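You operate a simulated robot arm through the tools that you are given. There is no shell and no other tool. Be economical: measure what you need, move in short steps, check, and stop when the job is done.

You run a simulated two-armed robot. Do the job below in one go: nothing can be reset, and whatever is moved stays where it is left.

JOB
On the top of the bottling bench, fold the blue cloth in half.

It is judged by the outcome, as a careful person would: the job done as asked, and still so three seconds after it is handed in. It fails if anything else is knocked over, pushed out of place, dropped, spilled or broken. Flat cloth is picked up by pressing the open fingertips on it (5 to 10 N) and closing them slowly along it; thin cloth reads only 2 to 8 mm in the jaws.

ROBOT AND FRAMES
Two 7-joint arms with two-finger parallel grippers on one trunk, on a base that drives. Base frame: it is fixed to the floor where the robot stands at the start and does not move with it; the origin is under the middle of the robot, x ahead of it, y to its left, z up. Readings come in mm, degrees, newtons and seconds.
The left shoulder is at the start at [60, 143, 926], the right one opposite. Places, roughly: top of the bottling bench [700, 100, 900]. Payload 1.57 kg a hand.
The TCP of each hand is the grasp point between the finger pads, 30 mm short of the fingertips. In the tool frame z runs along the fingers and y along their closing line. Largest opening 110 mm; finger width 24, thickness 12; the body of the gripper, 48 by 112 mm, starts 78 mm behind the TCP.
Orientation is told as [roll, pitch, yaw] about the base's x, y, z axes, in that order, counted from this pose: with the fingers straight down and closing along the base's y, the tool's x points along the base's -x, its y along +y and its z along -z.

CONTROLS
- The arms move only by the tool move_arm. It takes "left_series", "right_series" or both (then of equal length, played together; a hand with none holds still); each is a list of rows, each a list of 7 numbers: the shift along the tool's x, y, z in mm, then the turn, a rotation vector about the tool's x, y, z in degrees, then the finger opening in mm, from 0 to 110. In form: [[dx, dy, dz, rx, ry, rz, claw], ...]. A call has 1 to 20 rows; each row is the pose to reach, as a shift and turn from the pose commanded when the call began, along the tool's axes at that moment. Each row takes 0.2 s and may step no farther than 50 mm and 8.6 degrees from the row before; otherwise, or with a gripper value out of range, the whole call is refused. Where a pose cannot be reached the arm comes as near as it can. A force on the tool above 40 N (or 10 N above the force at the start of the call, whichever is more), or a blocked arm, ends the call early, and 0.2 s more pass. The fingers move at their own pace (about 45 mm/s each) and stop on an object; they squeeze with about 27 N. The grip force told is the motor's: it shows also when the fingers shut on nothing. Time passes only in rows, and 0.2 s behind the last, so rows that repeat a pose let the fingers close. The reply holds the time, the measured pose of the TCP, the force on the tool along the base axes, the opening and the grip force, in the units named above and with some noise.
- Cameras (640 x 400 px; columns grow to the right, rows downward): "scene" is now at [52.4, 3.2, 1541.5]; the picture's right is [0.04, -1.00, 0.00], its down [-0.70, -0.03, -0.72] and it looks along [0.72, 0.03, -0.70] (base axes); focal length 282 px, centre (320, 200). "left" rides on the left gripper at [70, -16, -141] in its tool frame; the picture's right is [0.23, 0.97, 0.00], its down [-0.85, 0.20, -0.48] and it looks along [-0.47, 0.11, 0.88] (tool axes); focal length 222 px, centre (320, 200). "right" rides on the right gripper at [70, 16, -141] in its tool frame; the picture's right is [-0.23, 0.97, 0.00], its down [-0.85, -0.20, -0.48] and it looks along [-0.47, -0.11, 0.88] (tool axes); focal length 222 px, centre (320, 200). There is no depth. A picture from a camera that has moved, and an enlarged one, comes with that camera's place and axes in the base frame and with its lens.
- snapshot(camera): a new picture of that camera. The clock stands still meanwhile.
- lift_body(by): slides the trunk up (or, below 0, down) by that many mm; the arms and the scene camera ride with it, the base frame stays. It gives what a move gives, with no picture.
- steer(legs): drives the robot by 1 to 6 legs, each [ahead, left, turn to the left] in mm, mm and degrees, along the robot's own axes; the way and the turn of a leg run together, so that a leg with both is an arc; at most 1500 mm and 180 degrees a leg. The arms and the cameras ride along, it lands a little off, and it stops where it bumps. It gives what a move gives.
- turn_head(pan, tilt): turns the head with the scene camera to pan (to the left, within 86 degrees either way) and tilt (down, from -29 to 69), counted from straight ahead of the robot. It gives what a move gives.
- inspect(camera, box): a new picture of the part [left, top, right, bottom] of that camera's present view, enlarged. The clock stands still meanwhile.
- hand_in(): hands the job in; it is judged then, once.

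Work in short steps. Places have to be worked out from the pictures, the camera data and where the tool is seen: move nearer, look again, correct. Check each grasp and each placing, and mend what went wrong. You have 120 turns and 108 pictures in all, those below and enlarged ones among them. Open the grippers and draw the arms clear of the work before you hand the job in, unless the task says otherwise; then end with one line.

The tools are called by a JSON object that holds its "api" and its "payload". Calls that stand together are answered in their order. move_arm: Moves the arms, as the interface text tells. Its arguments: {"type":"object","properties":{"left_series":{"type":"array","items":{"type":"array","items":{"type":"number"}}},"right_series":{"type":"array","items":{"type":"array","items":{"type":"number"}}}},"required":[]} The other tools are called the same way: lift_body (by) slides the trunk up or down; steer (legs) drives the base; turn_head (pan, tilt) turns the head that bears the scene camera; snapshot (camera) takes a picture; inspect (camera, box) takes an enlarged picture of a part of a camera's view; hand_in () hands the job in.

At the start:

```text
clock: 0.0
left_tcp_pos: [508.9, 158.5, 1104.8]
left_tcp_rot: [0.0, -0.1, 0.0]
left_force: [0.0, 0.1, -1.2]
left_width: 110.2
left_grip_force: 0.0
right_tcp_pos: [567.4, -292.9, 1024.1]
right_tcp_rot: [0.0, 0.0, 0.0]
right_force: [0.5, 0.1, -0.9]
right_width: 110.1
right_grip_force: 0.1
trunk travel left (down, up): [-525.0, 65.0]
robot x, y, heading: [1.1, 0.2, 0.1]
head pan, tilt: [2.3, 44.3]
```

scene: 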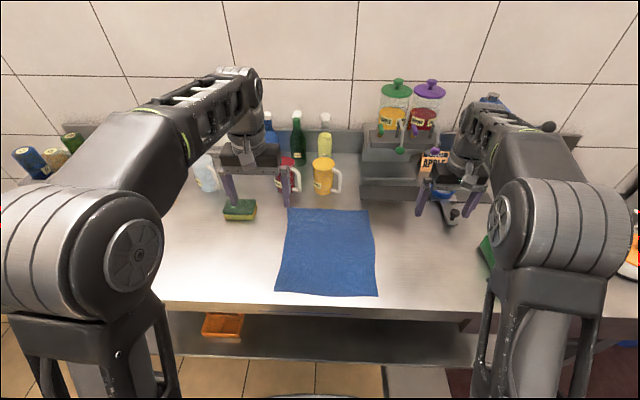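
right: 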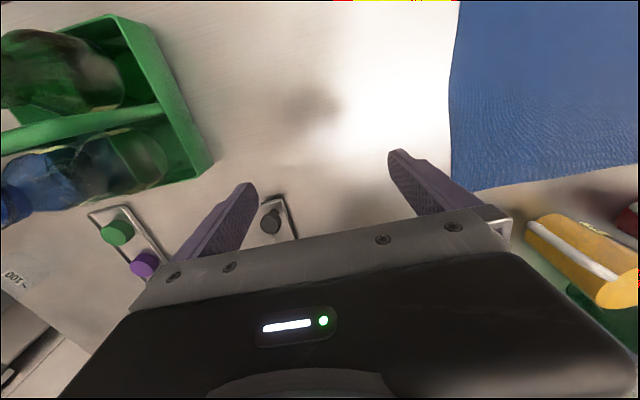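
left: 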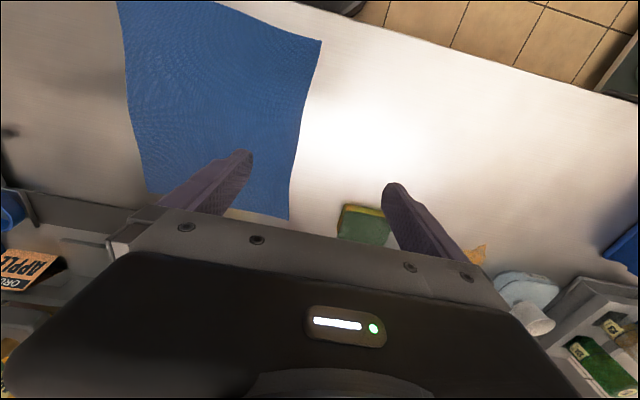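

The cloth is about x 421–738, y ±140, lying on the bench at z≈830. I'll tilt the head down to see the gap between base and bench, and get a better view of the cloth.

{"api": "turn_head", "payload": {"pan": 0, "tilt": 62}}

{"api": "snapshot", "payload": {"camera": "scene"}}

```text
clock: 0.8
left_tcp_pos: [507.3, 158.1, 1105.6]
left_tcp_rot: [0.0, -0.2, 0.1]
left_force: [-0.6, 0.1, -0.4]
left_width: 109.8
left_grip_force: 0.0
right_tcp_pos: [567.9, -292.8, 1024.7]
right_tcp_rot: [0.1, 0.0, 0.0]
right_force: [0.5, 0.2, 0.3]
right_width: 109.6
right_grip_force: 0.0
trunk travel left (down, up): [-525.0, 65.0]
robot x, y, heading: [0.4, -0.3, -0.4]
head pan, tilt: [0.0, 62.0]
```

```text
104 pictures are left
camera scene: at [35.0, -0.1, 1518.7], right [0.0, -1.0, 0.0], down [-0.88, 0.0, -0.47], along [0.47, 0.0, -0.88], focal length 282 px, centre (320, 200)
```

scene: 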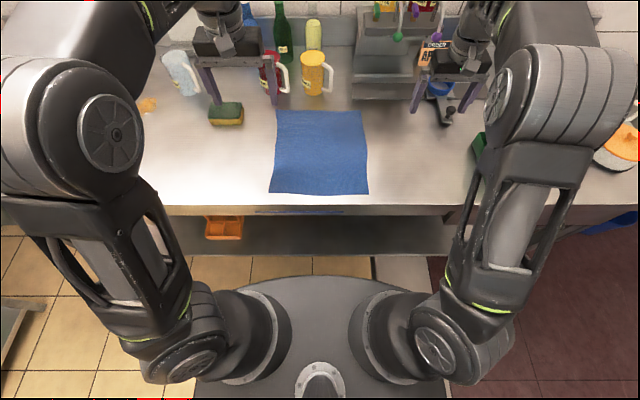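

Both views agree: near corners are at about (425,143) and (419,-135), far corners at (738,142) and (734,-140). I'll hover the left hand over the near-left corner and the right hand over the near-right corner, fingers opened to 40 mm.

{"api": "move_arm", "payload": {"left_series": [[10.3, -7.1, 26.4, 0, 0, 0, 100], [20.6, -14.3, 52.9, 0, 0, 0, 85], [30.9, -21.4, 79.3, 0, 0, 0, 70], [41.1, -28.6, 105.7, 0, 0, 0, 55], [51.4, -35.7, 132, 0, 0, 0, 45], [61.7, -42.9, 158.6, 0, 0, 0, 40], [72, -50, 185, 0, 0, 0, 40], [72, -50, 185, 0, 0, 0, 40]], "right_series": [[19.1, 27.3, 14.9, 0, 0, 0, 100], [38.3, 54.6, 29.7, 0, 0, 0, 85], [57.4, 81.9, 44.6, 0, 0, 0, 70], [76.6, 109.1, 59.4, 0, 0, 0, 55], [95.7, 136.4, 74.3, 0, 0, 0, 45], [114.9, 163.7, 89.1, 0, 0, 0, 40], [134, 191, 104, 0, 0, 0, 40], [134, 191, 104, 0, 0, 0, 40]]}}

{"api": "snapshot", "payload": {"camera": "left"}}

{"api": "snapshot", "payload": {"camera": "right"}}

{"api": "snapshot", "payload": {"camera": "scene"}}

```text
clock: 2.6
left_tcp_pos: [437.8, 108.6, 919.2]
left_tcp_rot: [-0.1, -0.2, 0.0]
left_force: [0.1, 0.6, 0.3]
left_width: 40.0
left_grip_force: 0.1
right_tcp_pos: [436.5, -101.1, 920.6]
right_tcp_rot: [0.0, -0.1, 0.0]
right_force: [0.9, 0.5, 1.4]
right_width: 39.9
right_grip_force: 0.1
trunk travel left (down, up): [-525.0, 65.0]
robot x, y, heading: [-0.1, 0.4, 0.1]
head pan, tilt: [0.0, 62.0]
```

```text
103 pictures are left
camera left: at [367.1, 90.8, 1060.4], right [-0.23, 0.97, 0.0], down [0.85, 0.2, 0.48], along [0.47, 0.11, -0.88], focal length 222 px, centre (320, 200)
```

left: 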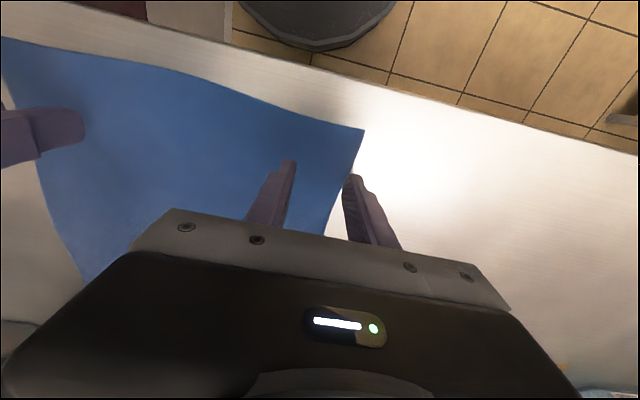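

```text
102 pictures are left
camera right: at [367.2, -83.5, 1061.1], right [0.23, 0.97, 0.0], down [0.85, -0.2, 0.48], along [0.47, -0.11, -0.88], focal length 222 px, centre (320, 200)
```

right: 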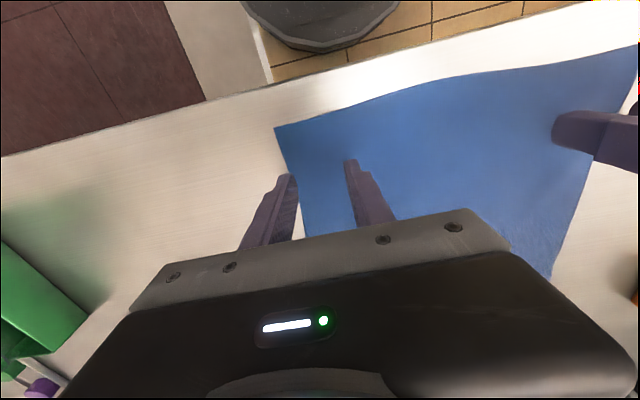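

```text
101 pictures are left
camera scene: at [34.8, -0.3, 1518.7], right [0.0, -1.0, 0.0], down [-0.88, 0.0, -0.47], along [0.47, 0.0, -0.88], focal length 282 px, centre (320, 200)
```

scene: 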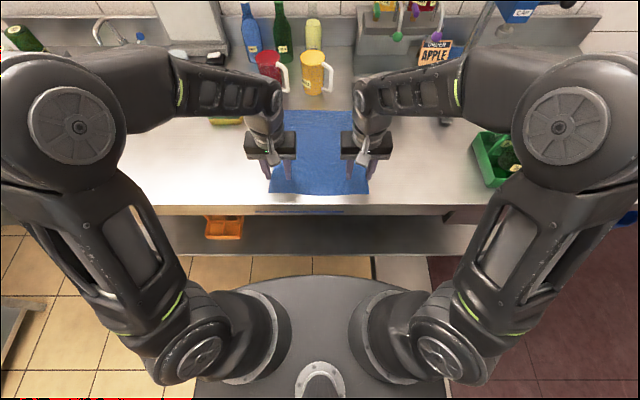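

Wrist cameras put the near corners about 20 mm closer than the scene camera does, which suggests the surface is higher than 830 (perhaps ~880). I'll raise slightly and shift toward the edge, then look closely.

{"api": "move_arm", "payload": {"left_series": [[0, 0, -15, 0, 0, 0, 40], [13, -5, -20, 0, 0, 0, 40], [26, -10, -20, 0, 0, 0, 40], [26, -10, -20, 0, 0, 0, 40]], "right_series": [[0, 0, -15, 0, 0, 0, 40], [12, 4, -20, 0, 0, 0, 40], [24, 8, -20, 0, 0, 0, 40], [24, 8, -20, 0, 0, 0, 40]]}}

{"api": "snapshot", "payload": {"camera": "left"}}

{"api": "inspect", "payload": {"camera": "scene", "box": [220, 90, 420, 215]}}

```text
clock: 3.6
left_tcp_pos: [411.3, 96.6, 940.3]
left_tcp_rot: [-0.1, -0.1, 0.0]
left_force: [-0.1, -0.1, 0.2]
left_width: 39.8
left_grip_force: 0.1
right_tcp_pos: [411.1, -94.1, 940.8]
right_tcp_rot: [0.0, 0.1, 0.0]
right_force: [-0.4, -0.2, 0.2]
right_width: 39.9
right_grip_force: 0.1
trunk travel left (down, up): [-525.0, 65.0]
robot x, y, heading: [-3.0, 1.7, -0.1]
head pan, tilt: [0.0, 62.0]
```

```text
100 pictures are left
camera left: at [340.9, 80.2, 1081.0], right [-0.23, 0.97, 0.0], down [0.85, 0.2, 0.48], along [0.47, 0.11, -0.88], focal length 222 px, centre (320, 200)
```

left: 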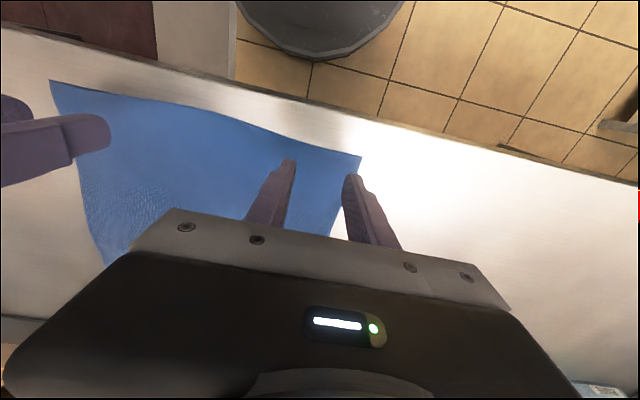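

```text
3.20 times, centred on (320, 152) of scene
camera zoom: at [35.1, -0.1, 1518.7], right [0.0, -1.0, 0.0], down [-0.88, 0.0, -0.47], along [0.47, 0.0, -0.88], focal length 901 px, centre (320, 352)
```

zoom: 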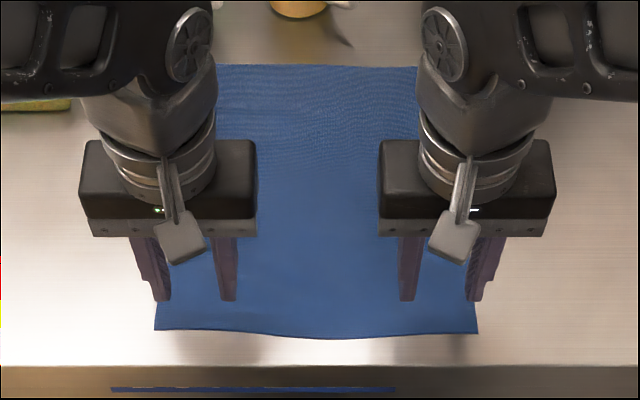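

Triangulating again gives the surface at z≈888, so the cloth spans x 390–678 and y −128…131. Fingertips are at ~910; I descend slowly, moving 4 mm closer to the near edge.

{"api": "move_arm", "payload": {"left_series": [[4, 0, 5, 0, 0, 0, 40], [4, 0, 10, 0, 0, 0, 40], [4, 0, 13, 0, 0, 0, 40], [4, 0, 16, 0, 0, 0, 40], [4, 0, 18, 0, 0, 0, 40], [4, 0, 18, 0, 0, 0, 40]], "right_series": [[4, 0, 5, 0, 0, 0, 40], [4, 0, 10, 0, 0, 0, 40], [4, 0, 13, 0, 0, 0, 40], [4, 0, 16, 0, 0, 0, 40], [4, 0, 18, 0, 0, 0, 40], [4, 0, 18, 0, 0, 0, 40]]}}

```text
clock: 5.0
left_tcp_pos: [405.8, 98.8, 921.8]
left_tcp_rot: [0.0, -0.1, -0.1]
left_force: [-0.3, -0.3, -0.6]
left_width: 39.7
left_grip_force: 0.0
right_tcp_pos: [404.4, -95.2, 922.9]
right_tcp_rot: [0.0, 0.0, 0.0]
right_force: [0.4, -0.4, 0.0]
right_width: 39.7
right_grip_force: 0.0
trunk travel left (down, up): [-525.0, 65.0]
robot x, y, heading: [0.2, 0.9, -0.2]
head pan, tilt: [0.0, 62.0]
```

No contact yet with tips at ~892. Continuing in 1–1.5 mm steps.

{"api": "move_arm", "payload": {"left_series": [[0, 0, 1.5, 0, 0, 0, 40], [0, 0, 3, 0, 0, 0, 40], [0, 0, 4, 0, 0, 0, 40], [0, 0, 4, 0, 0, 0, 40]], "right_series": [[0, 0, 1.5, 0, 0, 0, 40], [0, 0, 3, 0, 0, 0, 40], [0, 0, 4, 0, 0, 0, 40], [0, 0, 4, 0, 0, 0, 40]]}}

```text
clock: 6.0
left_tcp_pos: [405.7, 97.1, 917.6]
left_tcp_rot: [0.0, -0.1, 0.0]
left_force: [-0.3, -0.5, 0.8]
left_width: 40.3
left_grip_force: 0.1
right_tcp_pos: [405.9, -95.5, 918.5]
right_tcp_rot: [0.0, 0.0, 0.1]
right_force: [-0.1, -0.6, 0.3]
right_width: 39.7
right_grip_force: 0.1
trunk travel left (down, up): [-525.0, 65.0]
robot x, y, heading: [1.0, -1.0, -0.1]
head pan, tilt: [0.0, 62.0]
```

Tips at ~888, still no force. Another 3 mm down.

{"api": "move_arm", "payload": {"left_series": [[0, 0, 1, 0, 0, 0, 40], [0, 0, 2, 0, 0, 0, 40], [0, 0, 3, 0, 0, 0, 40], [0, 0, 3, 0, 0, 0, 40]], "right_series": [[0, 0, 1, 0, 0, 0, 40], [0, 0, 2, 0, 0, 0, 40], [0, 0, 3, 0, 0, 0, 40], [0, 0, 3, 0, 0, 0, 40]]}}

{"api": "inspect", "payload": {"camera": "scene", "box": [220, 90, 420, 215]}}

```text
clock: 7.0
left_tcp_pos: [406.3, 99.0, 913.3]
left_tcp_rot: [0.0, -0.2, 0.0]
left_force: [-1.1, 0.6, 0.0]
left_width: 40.1
left_grip_force: 0.0
right_tcp_pos: [405.0, -93.6, 915.7]
right_tcp_rot: [0.0, -0.1, 0.0]
right_force: [0.0, -0.2, 0.9]
right_width: 40.3
right_grip_force: 0.1
trunk travel left (down, up): [-525.0, 65.0]
robot x, y, heading: [1.5, -4.4, -0.0]
head pan, tilt: [0.0, 62.0]
```

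```text
3.20 times, centred on (320, 152) of scene
camera zoom: at [34.8, -0.1, 1518.7], right [0.0, -1.0, 0.0], down [-0.88, 0.0, -0.47], along [0.47, 0.0, -0.88], focal length 901 px, centre (320, 352)
```

zoom: 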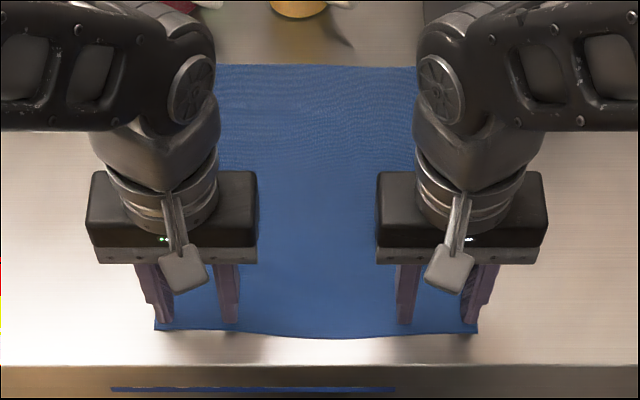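

Tips seem nearly on the cloth. I continue down in small steps until the force reads.

{"api": "move_arm", "payload": {"left_series": [[0, 0, 1, 0, 0, 0, 40], [0, 0, 2, 0, 0, 0, 40], [0, 0, 3, 0, 0, 0, 40], [0, 0, 3, 0, 0, 0, 40]], "right_series": [[0, 0, 1, 0, 0, 0, 40], [0, 0, 2, 0, 0, 0, 40], [0, 0, 3, 0, 0, 0, 40], [0, 0, 3, 0, 0, 0, 40]]}}

```text
clock: 8.0
left_tcp_pos: [407.1, 100.6, 912.8]
left_tcp_rot: [0.0, -0.1, 0.0]
left_force: [0.6, -0.9, 0.1]
left_width: 40.4
left_grip_force: 0.1
right_tcp_pos: [405.1, -94.0, 912.4]
right_tcp_rot: [0.1, 0.0, 0.0]
right_force: [1.2, 0.1, 0.8]
right_width: 39.9
right_grip_force: 0.1
trunk travel left (down, up): [-525.0, 65.0]
robot x, y, heading: [1.2, -3.6, -0.1]
head pan, tilt: [0.0, 62.0]
```

{"api": "move_arm", "payload": {"left_series": [[0, 0, 1, 0, 0, 0, 40], [0, 0, 2, 0, 0, 0, 40], [0, 0, 3, 0, 0, 0, 40], [0, 0, 3, 0, 0, 0, 40]], "right_series": [[0, 0, 1, 0, 0, 0, 40], [0, 0, 2, 0, 0, 0, 40], [0, 0, 3, 0, 0, 0, 40], [0, 0, 3, 0, 0, 0, 40]]}}

{"api": "snapshot", "payload": {"camera": "right"}}

```text
clock: 9.0
left_tcp_pos: [407.2, 98.7, 910.7]
left_tcp_rot: [0.0, -0.5, 0.1]
left_force: [1.1, 3.3, 26.6]
left_width: 40.1
left_grip_force: 0.0
right_tcp_pos: [405.5, -95.1, 911.0]
right_tcp_rot: [0.0, -0.2, -0.1]
right_force: [2.0, -0.8, 8.2]
right_width: 40.2
right_grip_force: 0.1
trunk travel left (down, up): [-525.0, 65.0]
robot x, y, heading: [3.5, -1.1, -0.1]
head pan, tilt: [0.0, 62.0]
```

```text
97 pictures are left
camera right: at [335.8, -77.0, 1051.4], right [0.23, 0.97, 0.0], down [0.85, -0.2, 0.48], along [0.47, -0.11, -0.88], focal length 222 px, centre (320, 200)
```

right: 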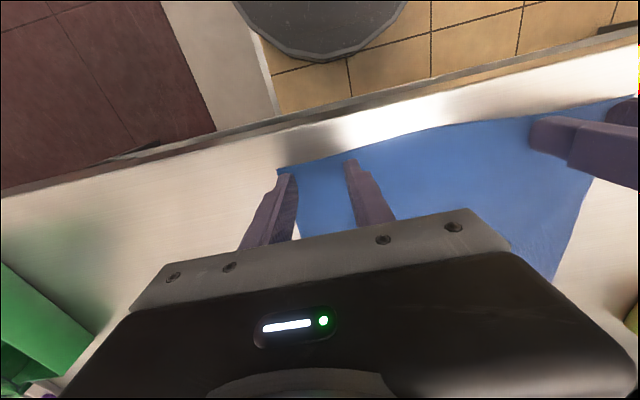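

Contact found with tips at ~881 (right 8 N, left 27 N – too hard). The outer fingers sit right at the side edges, so I lift, shift both 5 mm inward, and press again, left 1 mm lighter.

{"api": "move_arm", "payload": {"left_series": [[0, 0, -5, 0, 0, 0, 40], [0, -5, -5, 0, 0, 0, 40], [0, -5, -3, 0, 0, 0, 40], [0, -5, -2, 0, 0, 0, 40], [0, -5, -1, 0, 0, 0, 40], [0, -5, -1, 0, 0, 0, 40]], "right_series": [[0, 0, -5, 0, 0, 0, 40], [0, 5, -5, 0, 0, 0, 40], [0, 5, -2, 0, 0, 0, 40], [0, 5, -1, 0, 0, 0, 40], [0, 5, 0, 0, 0, 0, 40], [0, 5, 0, 0, 0, 0, 40]]}}

```text
clock: 10.4
left_tcp_pos: [406.3, 93.9, 912.1]
left_tcp_rot: [0.1, -0.2, -0.1]
left_force: [0.2, -0.1, 4.0]
left_width: 39.9
left_grip_force: 0.1
right_tcp_pos: [405.5, -88.6, 910.2]
right_tcp_rot: [0.2, -0.1, -0.1]
right_force: [2.1, -4.1, 20.9]
right_width: 39.9
right_grip_force: 0.1
trunk travel left (down, up): [-525.0, 65.0]
robot x, y, heading: [-0.5, 0.3, -0.1]
head pan, tilt: [0.0, 62.0]
```

Left presses 4 N, right 21 N. I trim each, then read.

{"api": "move_arm", "payload": {"left_series": [[0, 0, 0.25, 0, 0, 0, 40], [0, 0, 0.25, 0, 0, 0, 40]], "right_series": [[0, 0, -0.7, 0, 0, 0, 40], [0, 0, -0.7, 0, 0, 0, 40]]}}

```text
clock: 11.0
left_tcp_pos: [405.1, 92.5, 911.1]
left_tcp_rot: [0.1, -0.4, 0.0]
left_force: [-0.4, 0.4, 19.8]
left_width: 39.8
left_grip_force: 0.1
right_tcp_pos: [404.0, -89.3, 911.4]
right_tcp_rot: [0.1, -0.1, 0.2]
right_force: [2.9, -0.7, 13.5]
right_width: 40.0
right_grip_force: 0.1
trunk travel left (down, up): [-525.0, 65.0]
robot x, y, heading: [2.4, -3.5, 0.2]
head pan, tilt: [0.0, 62.0]
```

{"api": "move_arm", "payload": {"left_series": [[0, 0, -0.5, 0, 0, 0, 40], [0, 0, -0.5, 0, 0, 0, 40], [0, 0, -0.5, 0, 0, 0, 40]], "right_series": [[0, 0, -0.3, 0, 0, 0, 40], [0, 0, -0.3, 0, 0, 0, 40], [0, 0, -0.3, 0, 0, 0, 40]]}}

```text
clock: 11.8
left_tcp_pos: [405.9, 93.8, 912.0]
left_tcp_rot: [-0.1, -0.2, 0.0]
left_force: [4.3, -0.2, 13.2]
left_width: 40.3
left_grip_force: 0.1
right_tcp_pos: [404.1, -89.8, 910.5]
right_tcp_rot: [0.0, -0.2, 0.0]
right_force: [1.1, 0.6, 12.8]
right_width: 39.9
right_grip_force: 0.1
trunk travel left (down, up): [-525.0, 65.0]
robot x, y, heading: [-2.1, 2.9, 0.0]
head pan, tilt: [0.0, 62.0]
```

Both at ~13 N; I ease 0.4 mm more and close slowly along the cloth.

{"api": "move_arm", "payload": {"left_series": [[0, 0, -0.4, 0, 0, 0, 40], [0, 0, -0.4, 0, 0, 0, 38], [0, 0, -0.4, 0, 0, 0, 35], [0, 0, -0.4, 0, 0, 0, 32], [0, 0, -0.4, 0, 0, 0, 29], [0, 0, -0.4, 0, 0, 0, 26], [0, 0, -0.4, 0, 0, 0, 23], [0, 0, -0.4, 0, 0, 0, 20], [0, 0, -0.4, 0, 0, 0, 17], [0, 0, -0.4, 0, 0, 0, 14], [0, 0, -0.4, 0, 0, 0, 11], [0, 0, -0.4, 0, 0, 0, 8], [0, 0, -0.4, 0, 0, 0, 5], [0, 0, -0.4, 0, 0, 0, 2], [0, 0, -0.4, 0, 0, 0, 0], [0, 0, -0.4, 0, 0, 0, 0], [0, 0, -0.4, 0, 0, 0, 0]], "right_series": [[0, 0, -0.4, 0, 0, 0, 40], [0, 0, -0.4, 0, 0, 0, 38], [0, 0, -0.4, 0, 0, 0, 35], [0, 0, -0.4, 0, 0, 0, 32], [0, 0, -0.4, 0, 0, 0, 29], [0, 0, -0.4, 0, 0, 0, 26], [0, 0, -0.4, 0, 0, 0, 23], [0, 0, -0.4, 0, 0, 0, 20], [0, 0, -0.4, 0, 0, 0, 17], [0, 0, -0.4, 0, 0, 0, 14], [0, 0, -0.4, 0, 0, 0, 11], [0, 0, -0.4, 0, 0, 0, 8], [0, 0, -0.4, 0, 0, 0, 5], [0, 0, -0.4, 0, 0, 0, 2], [0, 0, -0.4, 0, 0, 0, 0], [0, 0, -0.4, 0, 0, 0, 0], [0, 0, -0.4, 0, 0, 0, 0]]}}

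{"api": "snapshot", "payload": {"camera": "left"}}

{"api": "snapshot", "payload": {"camera": "right"}}

{"api": "inspect", "payload": {"camera": "scene", "box": [220, 90, 420, 215]}}

```text
clock: 15.4
left_tcp_pos: [407.4, 93.4, 911.2]
left_tcp_rot: [0.0, -0.1, 0.1]
left_force: [0.0, -1.4, 0.3]
left_width: 1.6
left_grip_force: 23.4
right_tcp_pos: [405.1, -89.5, 910.6]
right_tcp_rot: [0.0, -0.1, 0.1]
right_force: [-0.2, 1.8, 2.9]
right_width: 1.7
right_grip_force: 23.3
trunk travel left (down, up): [-525.0, 65.0]
robot x, y, heading: [1.8, 2.5, -0.2]
head pan, tilt: [0.0, 62.0]
```

```text
96 pictures are left
camera left: at [335.7, 75.8, 1052.2], right [-0.23, 0.97, 0.0], down [0.85, 0.2, 0.48], along [0.47, 0.11, -0.88], focal length 222 px, centre (320, 200)
```

left: 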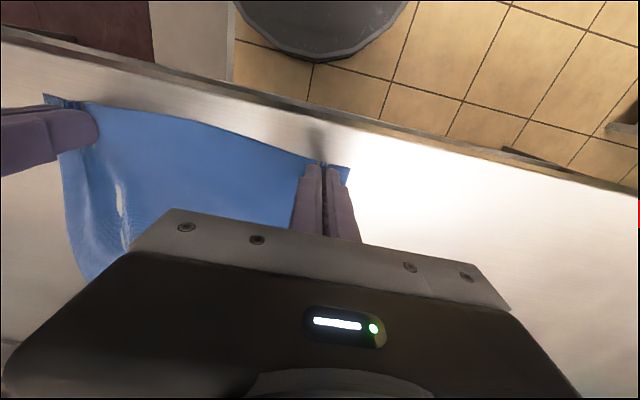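

```text
95 pictures are left
camera right: at [335.9, -71.7, 1051.6], right [0.23, 0.97, 0.0], down [0.85, -0.2, 0.48], along [0.47, -0.11, -0.88], focal length 222 px, centre (320, 200)
```

right: 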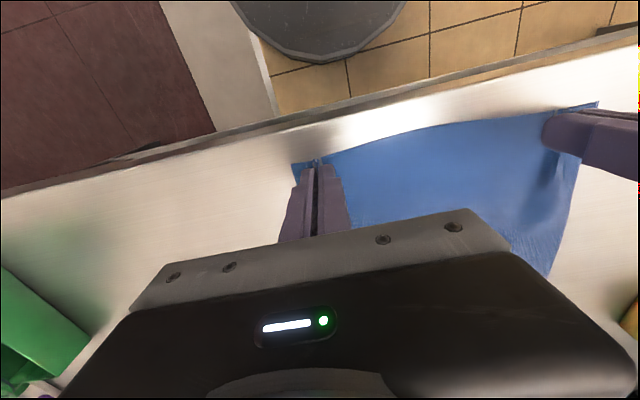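

```text
3.20 times, centred on (320, 152) of scene
camera zoom: at [34.6, 0.0, 1518.7], right [0.0, -1.0, 0.0], down [-0.88, 0.0, -0.47], along [0.47, 0.0, -0.88], focal length 901 px, centre (320, 352)
```

zoom: 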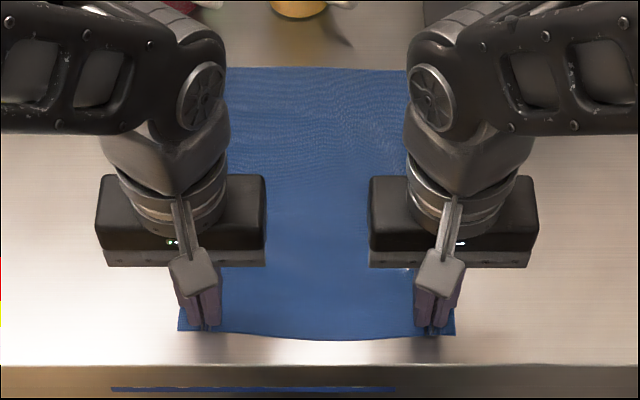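

Both jaws gathered the corners (they moved inward). I lift 35 mm to see whether the cloth is held.

{"api": "move_arm", "payload": {"left_series": [[0, 0, -5, 0, 0, 0, 0], [0, 0, -12, 0, 0, 0, 0], [0, 0, -20, 0, 0, 0, 0], [0, 0, -28, 0, 0, 0, 0], [0, 0, -35, 0, 0, 0, 0], [0, 0, -35, 0, 0, 0, 0]], "right_series": [[0, 0, -5, 0, 0, 0, 0], [0, 0, -12, 0, 0, 0, 0], [0, 0, -20, 0, 0, 0, 0], [0, 0, -28, 0, 0, 0, 0], [0, 0, -35, 0, 0, 0, 0], [0, 0, -35, 0, 0, 0, 0]]}}

{"api": "snapshot", "payload": {"camera": "left"}}

{"api": "inspect", "payload": {"camera": "scene", "box": [220, 90, 420, 215]}}

```text
clock: 16.8
left_tcp_pos: [406.8, 94.4, 946.4]
left_tcp_rot: [0.0, -0.1, 0.0]
left_force: [-0.5, -0.5, 0.9]
left_width: 1.8
left_grip_force: 23.1
right_tcp_pos: [405.1, -88.2, 946.2]
right_tcp_rot: [0.0, 0.0, 0.0]
right_force: [0.2, 2.0, -0.1]
right_width: 2.1
right_grip_force: 23.5
trunk travel left (down, up): [-525.0, 65.0]
robot x, y, heading: [-3.3, 0.5, 0.1]
head pan, tilt: [0.0, 62.0]
```

```text
93 pictures are left
camera left: at [336.2, 76.3, 1087.0], right [-0.23, 0.97, 0.0], down [0.85, 0.2, 0.48], along [0.47, 0.11, -0.88], focal length 222 px, centre (320, 200)
```

left: 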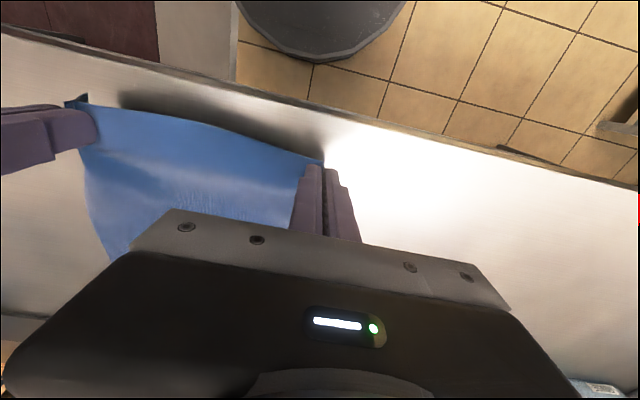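

```text
3.20 times, centred on (320, 152) of scene
camera zoom: at [35.0, -0.1, 1518.7], right [0.0, -1.0, 0.0], down [-0.88, 0.0, -0.47], along [0.47, 0.0, -0.88], focal length 901 px, centre (320, 352)
```

zoom: 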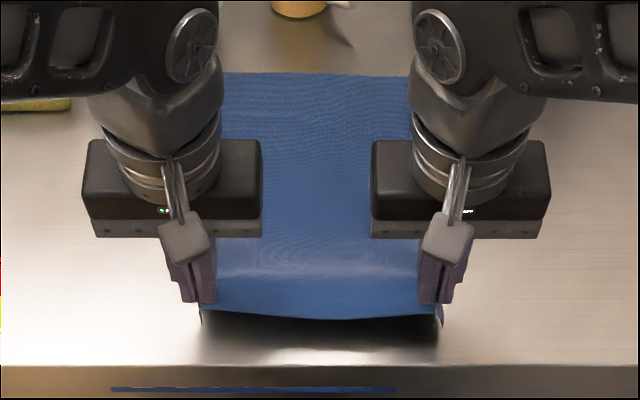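

Both corners are held. But the jaws hold a 25 mm deep strip, which would end as a folded-back hem after the fold; I'd rather have a shallower bite. I lower it, open up, and look.

{"api": "move_arm", "payload": {"left_series": [[0, 0, 10, 0, 0, 0, 0], [0, 0, 20, 0, 0, 0, 0], [0, 0, 30, 0, 0, 0, 0], [0, 0, 33.5, 0, 0, 0, 0], [0, 0, 33.5, 0, 0, 0, 10], [0, 0, 33.5, 0, 0, 0, 20], [0, 0, 33.5, 0, 0, 0, 30], [0, 0, 33.5, 0, 0, 0, 40], [0, 0, 33.5, 0, 0, 0, 45], [0, 0, 20, 0, 0, 0, 45], [0, 0, 20, 0, 0, 0, 45]], "right_series": [[0, 0, 10, 0, 0, 0, 0], [0, 0, 20, 0, 0, 0, 0], [0, 0, 30, 0, 0, 0, 0], [0, 0, 33.5, 0, 0, 0, 0], [0, 0, 33.5, 0, 0, 0, 10], [0, 0, 33.5, 0, 0, 0, 20], [0, 0, 33.5, 0, 0, 0, 30], [0, 0, 33.5, 0, 0, 0, 40], [0, 0, 33.5, 0, 0, 0, 45], [0, 0, 20, 0, 0, 0, 45], [0, 0, 20, 0, 0, 0, 45]]}}

{"api": "snapshot", "payload": {"camera": "left"}}

{"api": "inspect", "payload": {"camera": "scene", "box": [220, 90, 420, 215]}}

{"api": "snapshot", "payload": {"camera": "right"}}

```text
clock: 19.2
left_tcp_pos: [406.7, 93.1, 926.2]
left_tcp_rot: [0.1, -0.2, -0.1]
left_force: [-0.2, 0.2, -0.8]
left_width: 45.0
left_grip_force: 0.0
right_tcp_pos: [404.2, -88.6, 926.9]
right_tcp_rot: [0.0, 0.0, -0.1]
right_force: [0.3, 0.5, 0.5]
right_width: 44.7
right_grip_force: 0.0
trunk travel left (down, up): [-525.0, 65.0]
robot x, y, heading: [-0.2, 0.1, -0.1]
head pan, tilt: [0.0, 62.0]
```

```text
91 pictures are left
camera left: at [336.2, 76.4, 1067.3], right [-0.23, 0.97, 0.0], down [0.85, 0.2, 0.48], along [0.47, 0.11, -0.88], focal length 222 px, centre (320, 200)
```

left: 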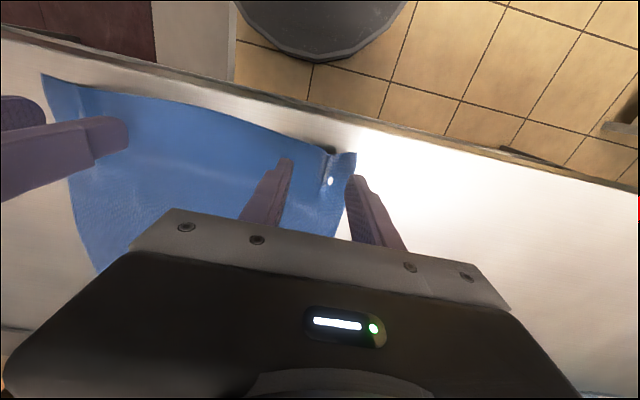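

```text
3.20 times, centred on (320, 152) of scene
camera zoom: at [35.1, -0.1, 1518.7], right [0.0, -1.0, 0.0], down [-0.88, 0.0, -0.47], along [0.47, 0.0, -0.88], focal length 901 px, centre (320, 352)
```

zoom: 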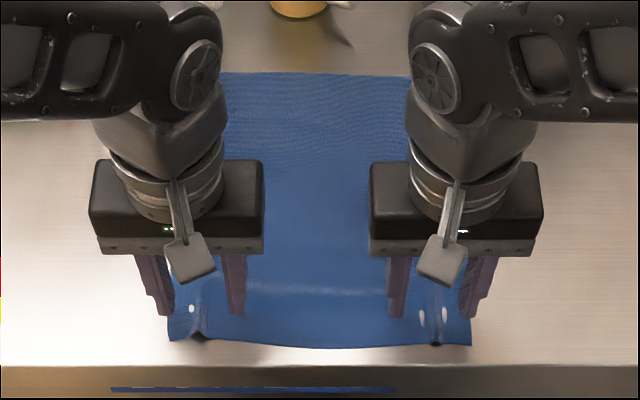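

```text
89 pictures are left
camera right: at [335.8, -71.4, 1066.3], right [0.23, 0.97, 0.0], down [0.85, -0.2, 0.48], along [0.47, -0.11, -0.88], focal length 222 px, centre (320, 200)
```

right: 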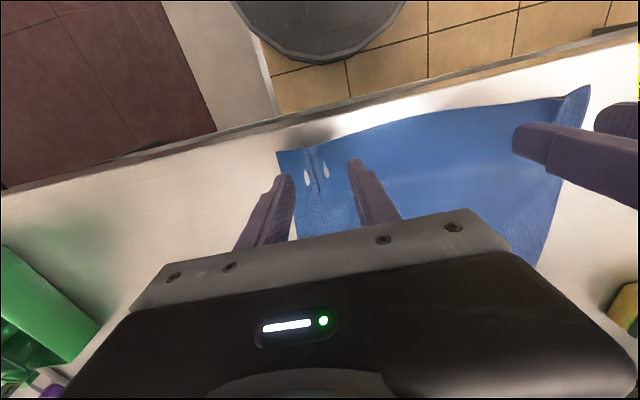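

Cloth partly spread back, near edge now at x≈385, with ridges standing at y≈95 and −93 — convenient to pinch. I move nearer so the pads overlap only ~10 mm of the edge, then descend.

{"api": "move_arm", "payload": {"left_series": [[12, 1, 0, 0, 0, 0, 34], [24, 2, 0, 0, 0, 0, 34], [24, 2, 6, 0, 0, 0, 34], [24, 2, 10, 0, 0, 0, 34], [24, 2, 12, 0, 0, 0, 34], [24, 2, 13.5, 0, 0, 0, 34], [24, 2, 13.5, 0, 0, 0, 34]], "right_series": [[11, -2, 0, 0, 0, 0, 34], [22, -4, 0, 0, 0, 0, 34], [22, -4, 6, 0, 0, 0, 34], [22, -4, 10, 0, 0, 0, 34], [22, -4, 12, 0, 0, 0, 34], [22, -4, 13.5, 0, 0, 0, 34], [22, -4, 13.5, 0, 0, 0, 34]]}}

{"api": "inspect", "payload": {"camera": "scene", "box": [220, 90, 420, 215]}}

{"api": "snapshot", "payload": {"camera": "left"}}

{"api": "snapshot", "payload": {"camera": "right"}}

```text
clock: 20.8
left_tcp_pos: [381.5, 95.4, 911.5]
left_tcp_rot: [0.1, -0.1, 0.1]
left_force: [-0.1, 0.6, 0.3]
left_width: 34.0
left_grip_force: 0.0
right_tcp_pos: [383.5, -93.8, 911.8]
right_tcp_rot: [0.1, 0.0, 0.0]
right_force: [0.6, -0.6, 0.3]
right_width: 34.2
right_grip_force: 0.0
trunk travel left (down, up): [-525.0, 65.0]
robot x, y, heading: [-0.9, 5.3, -0.1]
head pan, tilt: [0.0, 62.0]
```

```text
3.20 times, centred on (320, 152) of scene
camera zoom: at [34.8, -0.1, 1518.7], right [0.0, -1.0, 0.0], down [-0.88, 0.0, -0.47], along [0.47, 0.0, -0.88], focal length 901 px, centre (320, 352)
```

zoom: 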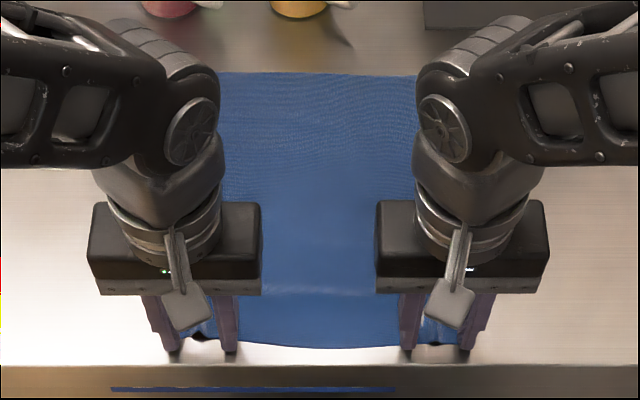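

```text
87 pictures are left
camera left: at [312.0, 77.9, 1053.0], right [-0.23, 0.97, 0.0], down [0.85, 0.2, 0.48], along [0.47, 0.11, -0.88], focal length 222 px, centre (320, 200)
```

left: 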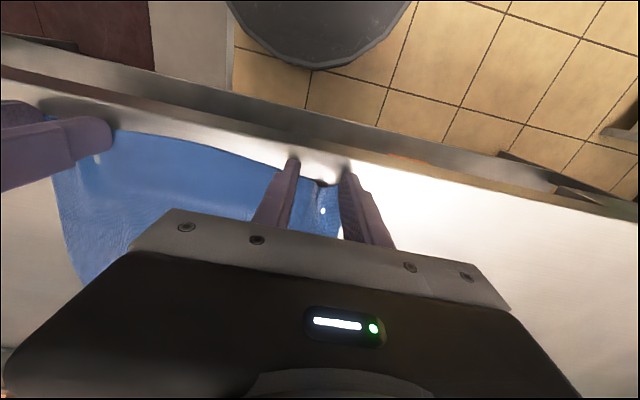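

```text
86 pictures are left
camera right: at [314.4, -75.7, 1052.9], right [0.23, 0.97, 0.0], down [0.86, -0.2, 0.48], along [0.47, -0.11, -0.88], focal length 222 px, centre (320, 200)
```

right: 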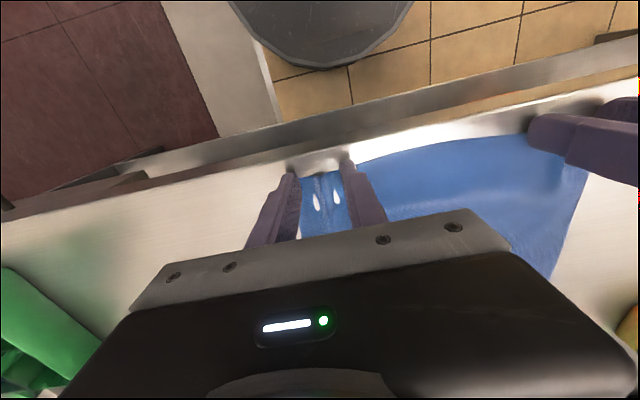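

Ridges are between the fingers, with about half the pad beyond the edge. I press ~1 mm more and close slowly.

{"api": "move_arm", "payload": {"left_series": [[-1, 0, 0.5, 0, 0, 0, 34], [-1, 0, 1, 0, 0, 0, 34], [-1, 0, 1, 0, 0, 0, 34]], "right_series": [[-1, 0, 0.5, 0, 0, 0, 34], [-1, 0, 1, 0, 0, 0, 34], [-1, 0, 1, 0, 0, 0, 34]]}}

```text
clock: 21.6
left_tcp_pos: [383.8, 95.7, 910.5]
left_tcp_rot: [0.0, -0.1, 0.1]
left_force: [-0.2, 0.4, 0.9]
left_width: 33.7
left_grip_force: 0.1
right_tcp_pos: [384.1, -93.2, 911.3]
right_tcp_rot: [0.0, -0.1, 0.2]
right_force: [0.8, -0.4, -0.7]
right_width: 33.7
right_grip_force: 0.1
trunk travel left (down, up): [-525.0, 65.0]
robot x, y, heading: [0.8, -1.2, -0.3]
head pan, tilt: [0.0, 62.0]
```

{"api": "move_arm", "payload": {"left_series": [[0, 0, 0.5, 0, 0, 0, 34], [0, 0, 1, 0, 0, 0, 34], [0, 0, 1, 0, 0, 0, 34]], "right_series": [[0, 0, 0.5, 0, 0, 0, 34], [0, 0, 1, 0, 0, 0, 34], [0, 0, 1, 0, 0, 0, 34]]}}

```text
clock: 22.4
left_tcp_pos: [383.9, 95.0, 911.8]
left_tcp_rot: [0.0, -0.1, 0.0]
left_force: [-1.5, 0.9, 12.0]
left_width: 34.1
left_grip_force: 0.1
right_tcp_pos: [383.4, -94.8, 910.1]
right_tcp_rot: [0.1, -0.1, 0.1]
right_force: [1.7, 0.9, 2.1]
right_width: 34.2
right_grip_force: 0.1
trunk travel left (down, up): [-525.0, 65.0]
robot x, y, heading: [1.5, -1.9, 0.3]
head pan, tilt: [0.0, 62.0]
```

Left 12 N, right 2 N: right down 0.3, left up 0.2, and close slowly.

{"api": "move_arm", "payload": {"left_series": [[0, 0, -0.2, 0, 0, 0, 34], [0, 0, -0.2, 0, 0, 0, 31], [0, 0, -0.2, 0, 0, 0, 28], [0, 0, -0.2, 0, 0, 0, 25], [0, 0, -0.2, 0, 0, 0, 22], [0, 0, -0.2, 0, 0, 0, 19], [0, 0, -0.2, 0, 0, 0, 16], [0, 0, -0.2, 0, 0, 0, 13], [0, 0, -0.2, 0, 0, 0, 10], [0, 0, -0.2, 0, 0, 0, 7], [0, 0, -0.2, 0, 0, 0, 4], [0, 0, -0.2, 0, 0, 0, 1], [0, 0, -0.2, 0, 0, 0, 0], [0, 0, -0.2, 0, 0, 0, 0], [0, 0, -10, 0, 0, 0, 0], [0, 0, -20, 0, 0, 0, 0], [0, 0, -30, 0, 0, 0, 0], [0, 0, -30, 0, 0, 0, 0]], "right_series": [[0, 0, 0.4, 0, 0, 0, 34], [0, 0, 0.4, 0, 0, 0, 31], [0, 0, 0.4, 0, 0, 0, 28], [0, 0, 0.4, 0, 0, 0, 25], [0, 0, 0.4, 0, 0, 0, 22], [0, 0, 0.4, 0, 0, 0, 19], [0, 0, 0.4, 0, 0, 0, 16], [0, 0, 0.4, 0, 0, 0, 13], [0, 0, 0.4, 0, 0, 0, 10], [0, 0, 0.4, 0, 0, 0, 7], [0, 0, 0.4, 0, 0, 0, 4], [0, 0, 0.4, 0, 0, 0, 1], [0, 0, 0.4, 0, 0, 0, 0], [0, 0, 0.4, 0, 0, 0, 0], [0, 0, -10, 0, 0, 0, 0], [0, 0, -20, 0, 0, 0, 0], [0, 0, -30, 0, 0, 0, 0], [0, 0, -30, 0, 0, 0, 0]]}}

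{"api": "snapshot", "payload": {"camera": "left"}}

{"api": "snapshot", "payload": {"camera": "right"}}

{"api": "inspect", "payload": {"camera": "scene", "box": [220, 90, 420, 215]}}

```text
clock: 26.2
left_tcp_pos: [382.7, 95.2, 939.8]
left_tcp_rot: [0.0, -0.2, 0.1]
left_force: [0.0, -5.2, -0.3]
left_width: 2.0
left_grip_force: 23.7
right_tcp_pos: [385.6, -93.5, 940.6]
right_tcp_rot: [0.1, 0.1, 0.0]
right_force: [0.2, 5.3, -0.2]
right_width: 1.7
right_grip_force: 23.3
trunk travel left (down, up): [-525.0, 65.0]
robot x, y, heading: [-2.2, 1.5, -0.2]
head pan, tilt: [0.0, 62.0]
```

```text
85 pictures are left
camera left: at [313.2, 77.5, 1080.8], right [-0.23, 0.97, 0.0], down [0.85, 0.2, 0.48], along [0.47, 0.11, -0.88], focal length 222 px, centre (320, 200)
```

left: 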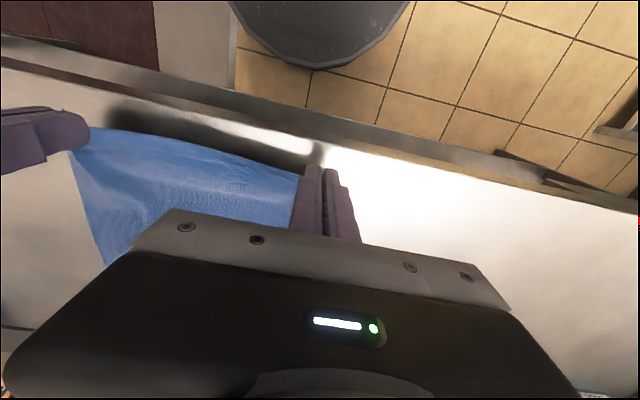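

```text
84 pictures are left
camera right: at [315.6, -75.7, 1081.0], right [0.23, 0.97, 0.0], down [0.86, -0.2, 0.48], along [0.47, -0.11, -0.88], focal length 222 px, centre (320, 200)
```

right: 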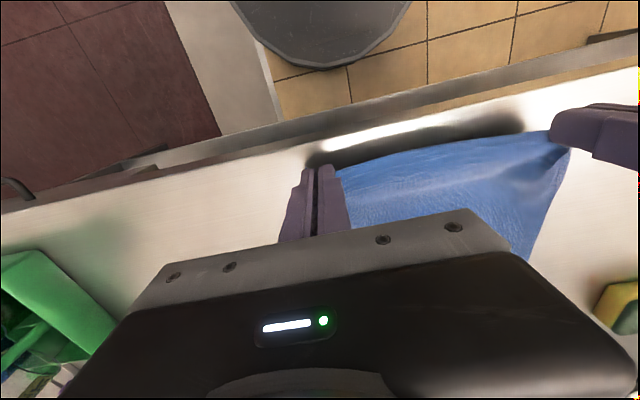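

```text
3.20 times, centred on (320, 152) of scene
camera zoom: at [35.1, -0.1, 1518.6], right [0.0, -1.0, 0.0], down [-0.88, 0.0, -0.47], along [0.47, 0.0, -0.88], focal length 901 px, centre (320, 352)
```

zoom: 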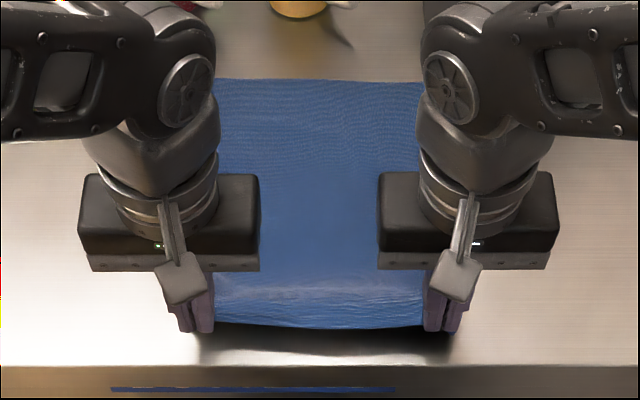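

Good: both corners held by a shallow bite, edge taut between. Far edge is at x≈672, so the fold line is x≈528. I carry both hands forward and up along the arc to above the fold line.

{"api": "move_arm", "payload": {"left_series": [[-3, 0, -9, 0, 0, 0, 0], [-7, 0, -18, 0, 0, 0, 0], [-13, 0, -28, 0, 0, 0, 0], [-20, 0, -38, 0, 0, 0, 0], [-29, 0, -48, 0, 0, 0, 0], [-39, 0, -57, 0, 0, 0, 0], [-51, 0, -65, 0, 0, 0, 0], [-64, 0, -72, 0, 0, 0, 0], [-79, 0, -78, 0, 0, 0, 0], [-95, 0, -83, 0, 0, 0, 0], [-111, 0, -87, 0, 0, 0, 0], [-128, 0, -90, 0, 0, 0, 0], [-144, 0, -91, 0, 0, 0, 0], [-144, 0, -91, 0, 0, 0, 0]], "right_series": [[-3, 0, -9, 0, 0, 0, 0], [-7, 0, -18, 0, 0, 0, 0], [-13, 0, -28, 0, 0, 0, 0], [-20, 0, -38, 0, 0, 0, 0], [-29, 0, -48, 0, 0, 0, 0], [-39, 0, -57, 0, 0, 0, 0], [-51, 0, -65, 0, 0, 0, 0], [-64, 0, -72, 0, 0, 0, 0], [-79, 0, -78, 0, 0, 0, 0], [-95, 0, -83, 0, 0, 0, 0], [-111, 0, -87, 0, 0, 0, 0], [-128, 0, -90, 0, 0, 0, 0], [-144, 0, -91, 0, 0, 0, 0], [-144, 0, -91, 0, 0, 0, 0]]}}

{"api": "snapshot", "payload": {"camera": "scene"}}

{"api": "snapshot", "payload": {"camera": "left"}}

```text
clock: 29.2
left_tcp_pos: [528.1, 96.7, 1031.9]
left_tcp_rot: [0.0, -0.2, 0.0]
left_force: [0.1, -4.9, 0.2]
left_width: 1.7
left_grip_force: 23.2
right_tcp_pos: [529.3, -92.5, 1029.9]
right_tcp_rot: [0.0, 0.1, 0.1]
right_force: [-0.5, 5.2, -0.3]
right_width: 2.0
right_grip_force: 23.7
trunk travel left (down, up): [-525.0, 65.0]
robot x, y, heading: [-1.6, 1.0, 0.0]
head pan, tilt: [0.0, 62.0]
```

```text
82 pictures are left
camera scene: at [34.4, -0.1, 1518.7], right [0.0, -1.0, 0.0], down [-0.88, 0.0, -0.47], along [0.47, 0.0, -0.88], focal length 282 px, centre (320, 200)
```

scene: 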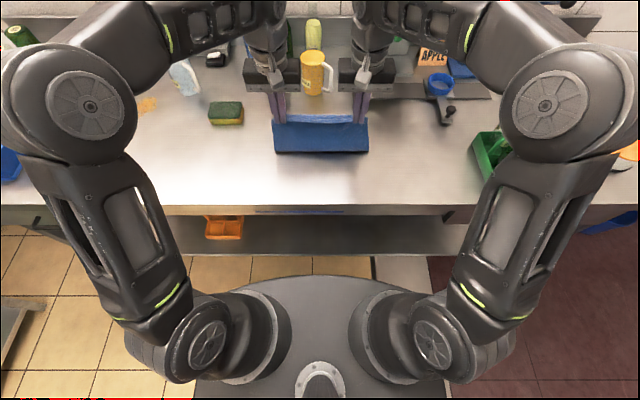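

```text
81 pictures are left
camera left: at [456.7, 77.7, 1172.0], right [-0.23, 0.97, 0.0], down [0.85, 0.2, 0.48], along [0.47, 0.11, -0.88], focal length 222 px, centre (320, 200)
```

left: 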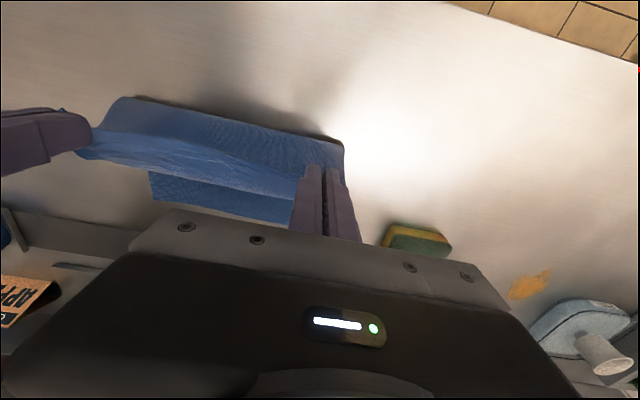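

The fold is forming well (fold line x≈525, far edge x≈665). I continue forward and down with a slight tilt, stopping ~25 mm above the surface to check alignment and mug clearance.

{"api": "move_arm", "payload": {"left_series": [[-16, 0, 1, 0, 1.5, 0, 0], [-32, 0, 4, 0, 3, 0, 0], [-48, 0, 9, 0, 4.5, 0, 0], [-63, 0, 16, 0, 6, 0, 0], [-78, 0, 25, 0, 7.5, 0, 0], [-91, 0, 36, 0, 9, 0, 0], [-103, 0, 47, 0, 10.5, 0, 0], [-114, 0, 58, 0, 12, 0, 0], [-123, 0, 70, 0, 13.5, 0, 0], [-130, 0, 82, 0, 15, 0, 0], [-134, 0, 94, 0, 15, 0, 0], [-134, 0, 94, 0, 15, 0, 0]], "right_series": [[-16, 0, 1, 0, 1.5, 0, 0], [-32, 0, 4, 0, 3, 0, 0], [-48, 0, 9, 0, 4.5, 0, 0], [-63, 0, 16, 0, 6, 0, 0], [-78, 0, 25, 0, 7.5, 0, 0], [-91, 0, 36, 0, 9, 0, 0], [-103, 0, 47, 0, 10.5, 0, 0], [-114, 0, 58, 0, 12, 0, 0], [-123, 0, 70, 0, 13.5, 0, 0], [-130, 0, 82, 0, 15, 0, 0], [-134, 0, 94, 0, 15, 0, 0], [-134, 0, 94, 0, 15, 0, 0]]}}

{"api": "snapshot", "payload": {"camera": "scene"}}

{"api": "snapshot", "payload": {"camera": "left"}}

{"api": "snapshot", "payload": {"camera": "right"}}

```text
clock: 31.5
left_tcp_pos: [560.2, 113.8, 996.4]
left_tcp_rot: [-2.2, 8.3, -1.7]
left_force: [0.7, -11.9, 1.2]
left_width: 1.5
left_grip_force: 23.6
left hand out of reach, approached as far as the arm can: row 4, 5, 6, 7, 8, 9, 10, 11
right_tcp_pos: [555.5, -94.9, 1001.7]
right_tcp_rot: [2.3, 7.7, 0.2]
right_force: [0.5, 9.7, -0.6]
right_width: 1.7
right_grip_force: 23.3
right hand out of reach, approached as far as the arm can: row 3, 4, 5, 6, 7, 8, 9, 10, 11
trunk travel left (down, up): [-525.0, 65.0]
robot x, y, heading: [1.1, -2.6, 0.2]
head pan, tilt: [0.0, 62.0]
stopped in row 11 (right hand): the force on the tool passed its limit (the readings are from after the stop); the commanded pose is now the measured one
```

```text
80 pictures are left
camera scene: at [36.0, -2.9, 1518.7], right [0.0, -1.0, 0.0], down [-0.88, 0.0, -0.47], along [0.47, 0.0, -0.88], focal length 282 px, centre (320, 200)
```

scene: 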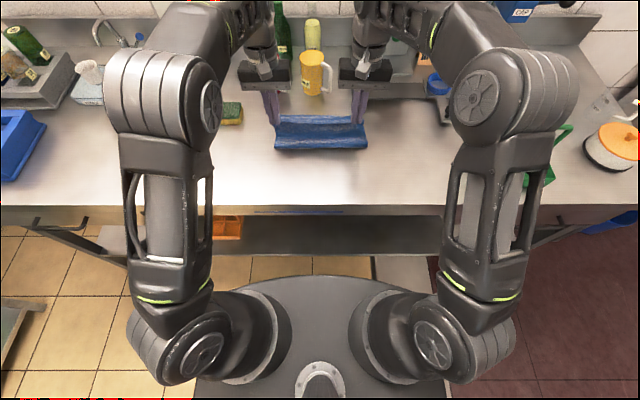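

```text
79 pictures are left
camera left: at [511.5, 103.8, 1145.6], right [-0.2, 0.98, 0.0], down [0.92, 0.19, 0.34], along [0.33, 0.07, -0.94], focal length 222 px, centre (320, 200)
```

left: 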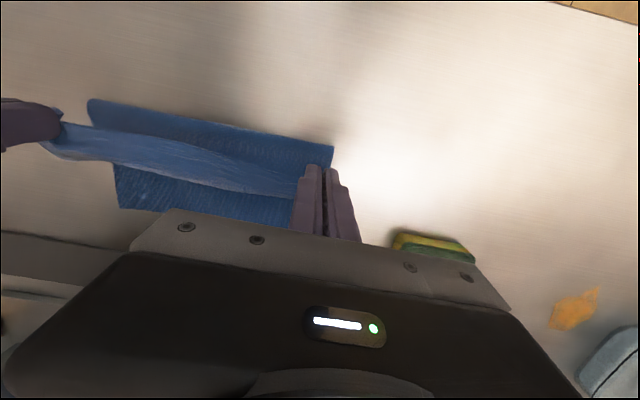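

```text
78 pictures are left
camera right: at [506.9, -83.5, 1151.4], right [0.23, 0.97, 0.01], down [0.91, -0.21, 0.35], along [0.34, -0.07, -0.94], focal length 222 px, centre (320, 200)
```

right: 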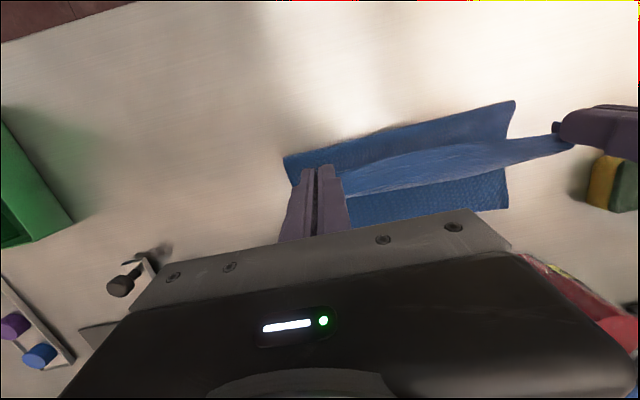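

The tilt is out of reach at that pose. I return both hands to vertical at the same place, slightly higher.

{"api": "move_arm", "payload": {"left_series": [[1.2, -5, -9, -0.8, -2.8, -0.6, 0], [2.4, -11, -17, -1.5, -5.6, -1.2, 0], [3.5, -17, -25, -2.2, -8.3, -1.7, 0], [3.5, -17, -25, -2.2, -8.3, -1.7, 0]], "right_series": [[-0.4, 0.7, -7, 0.8, -2.6, 0, 0], [-0.8, 1.4, -14, 1.5, -5.2, 0.1, 0], [-1.2, 2, -20.4, 2.3, -7.7, 0.2, 0], [-1.2, 2, -20.4, 2.3, -7.7, 0.2, 0]]}}

```text
clock: 32.5
left_tcp_pos: [559.6, 102.7, 1021.0]
left_tcp_rot: [0.4, 0.1, 0.5]
left_force: [-0.7, -1.8, 0.5]
left_width: 1.6
left_grip_force: 23.4
right_tcp_pos: [560.6, -94.8, 1022.5]
right_tcp_rot: [-0.5, 0.1, -0.3]
right_force: [-0.2, 1.6, -0.3]
right_width: 1.2
right_grip_force: 24.0
trunk travel left (down, up): [-525.0, 65.0]
robot x, y, heading: [-3.5, -2.5, -0.1]
head pan, tilt: [0.0, 62.0]
```

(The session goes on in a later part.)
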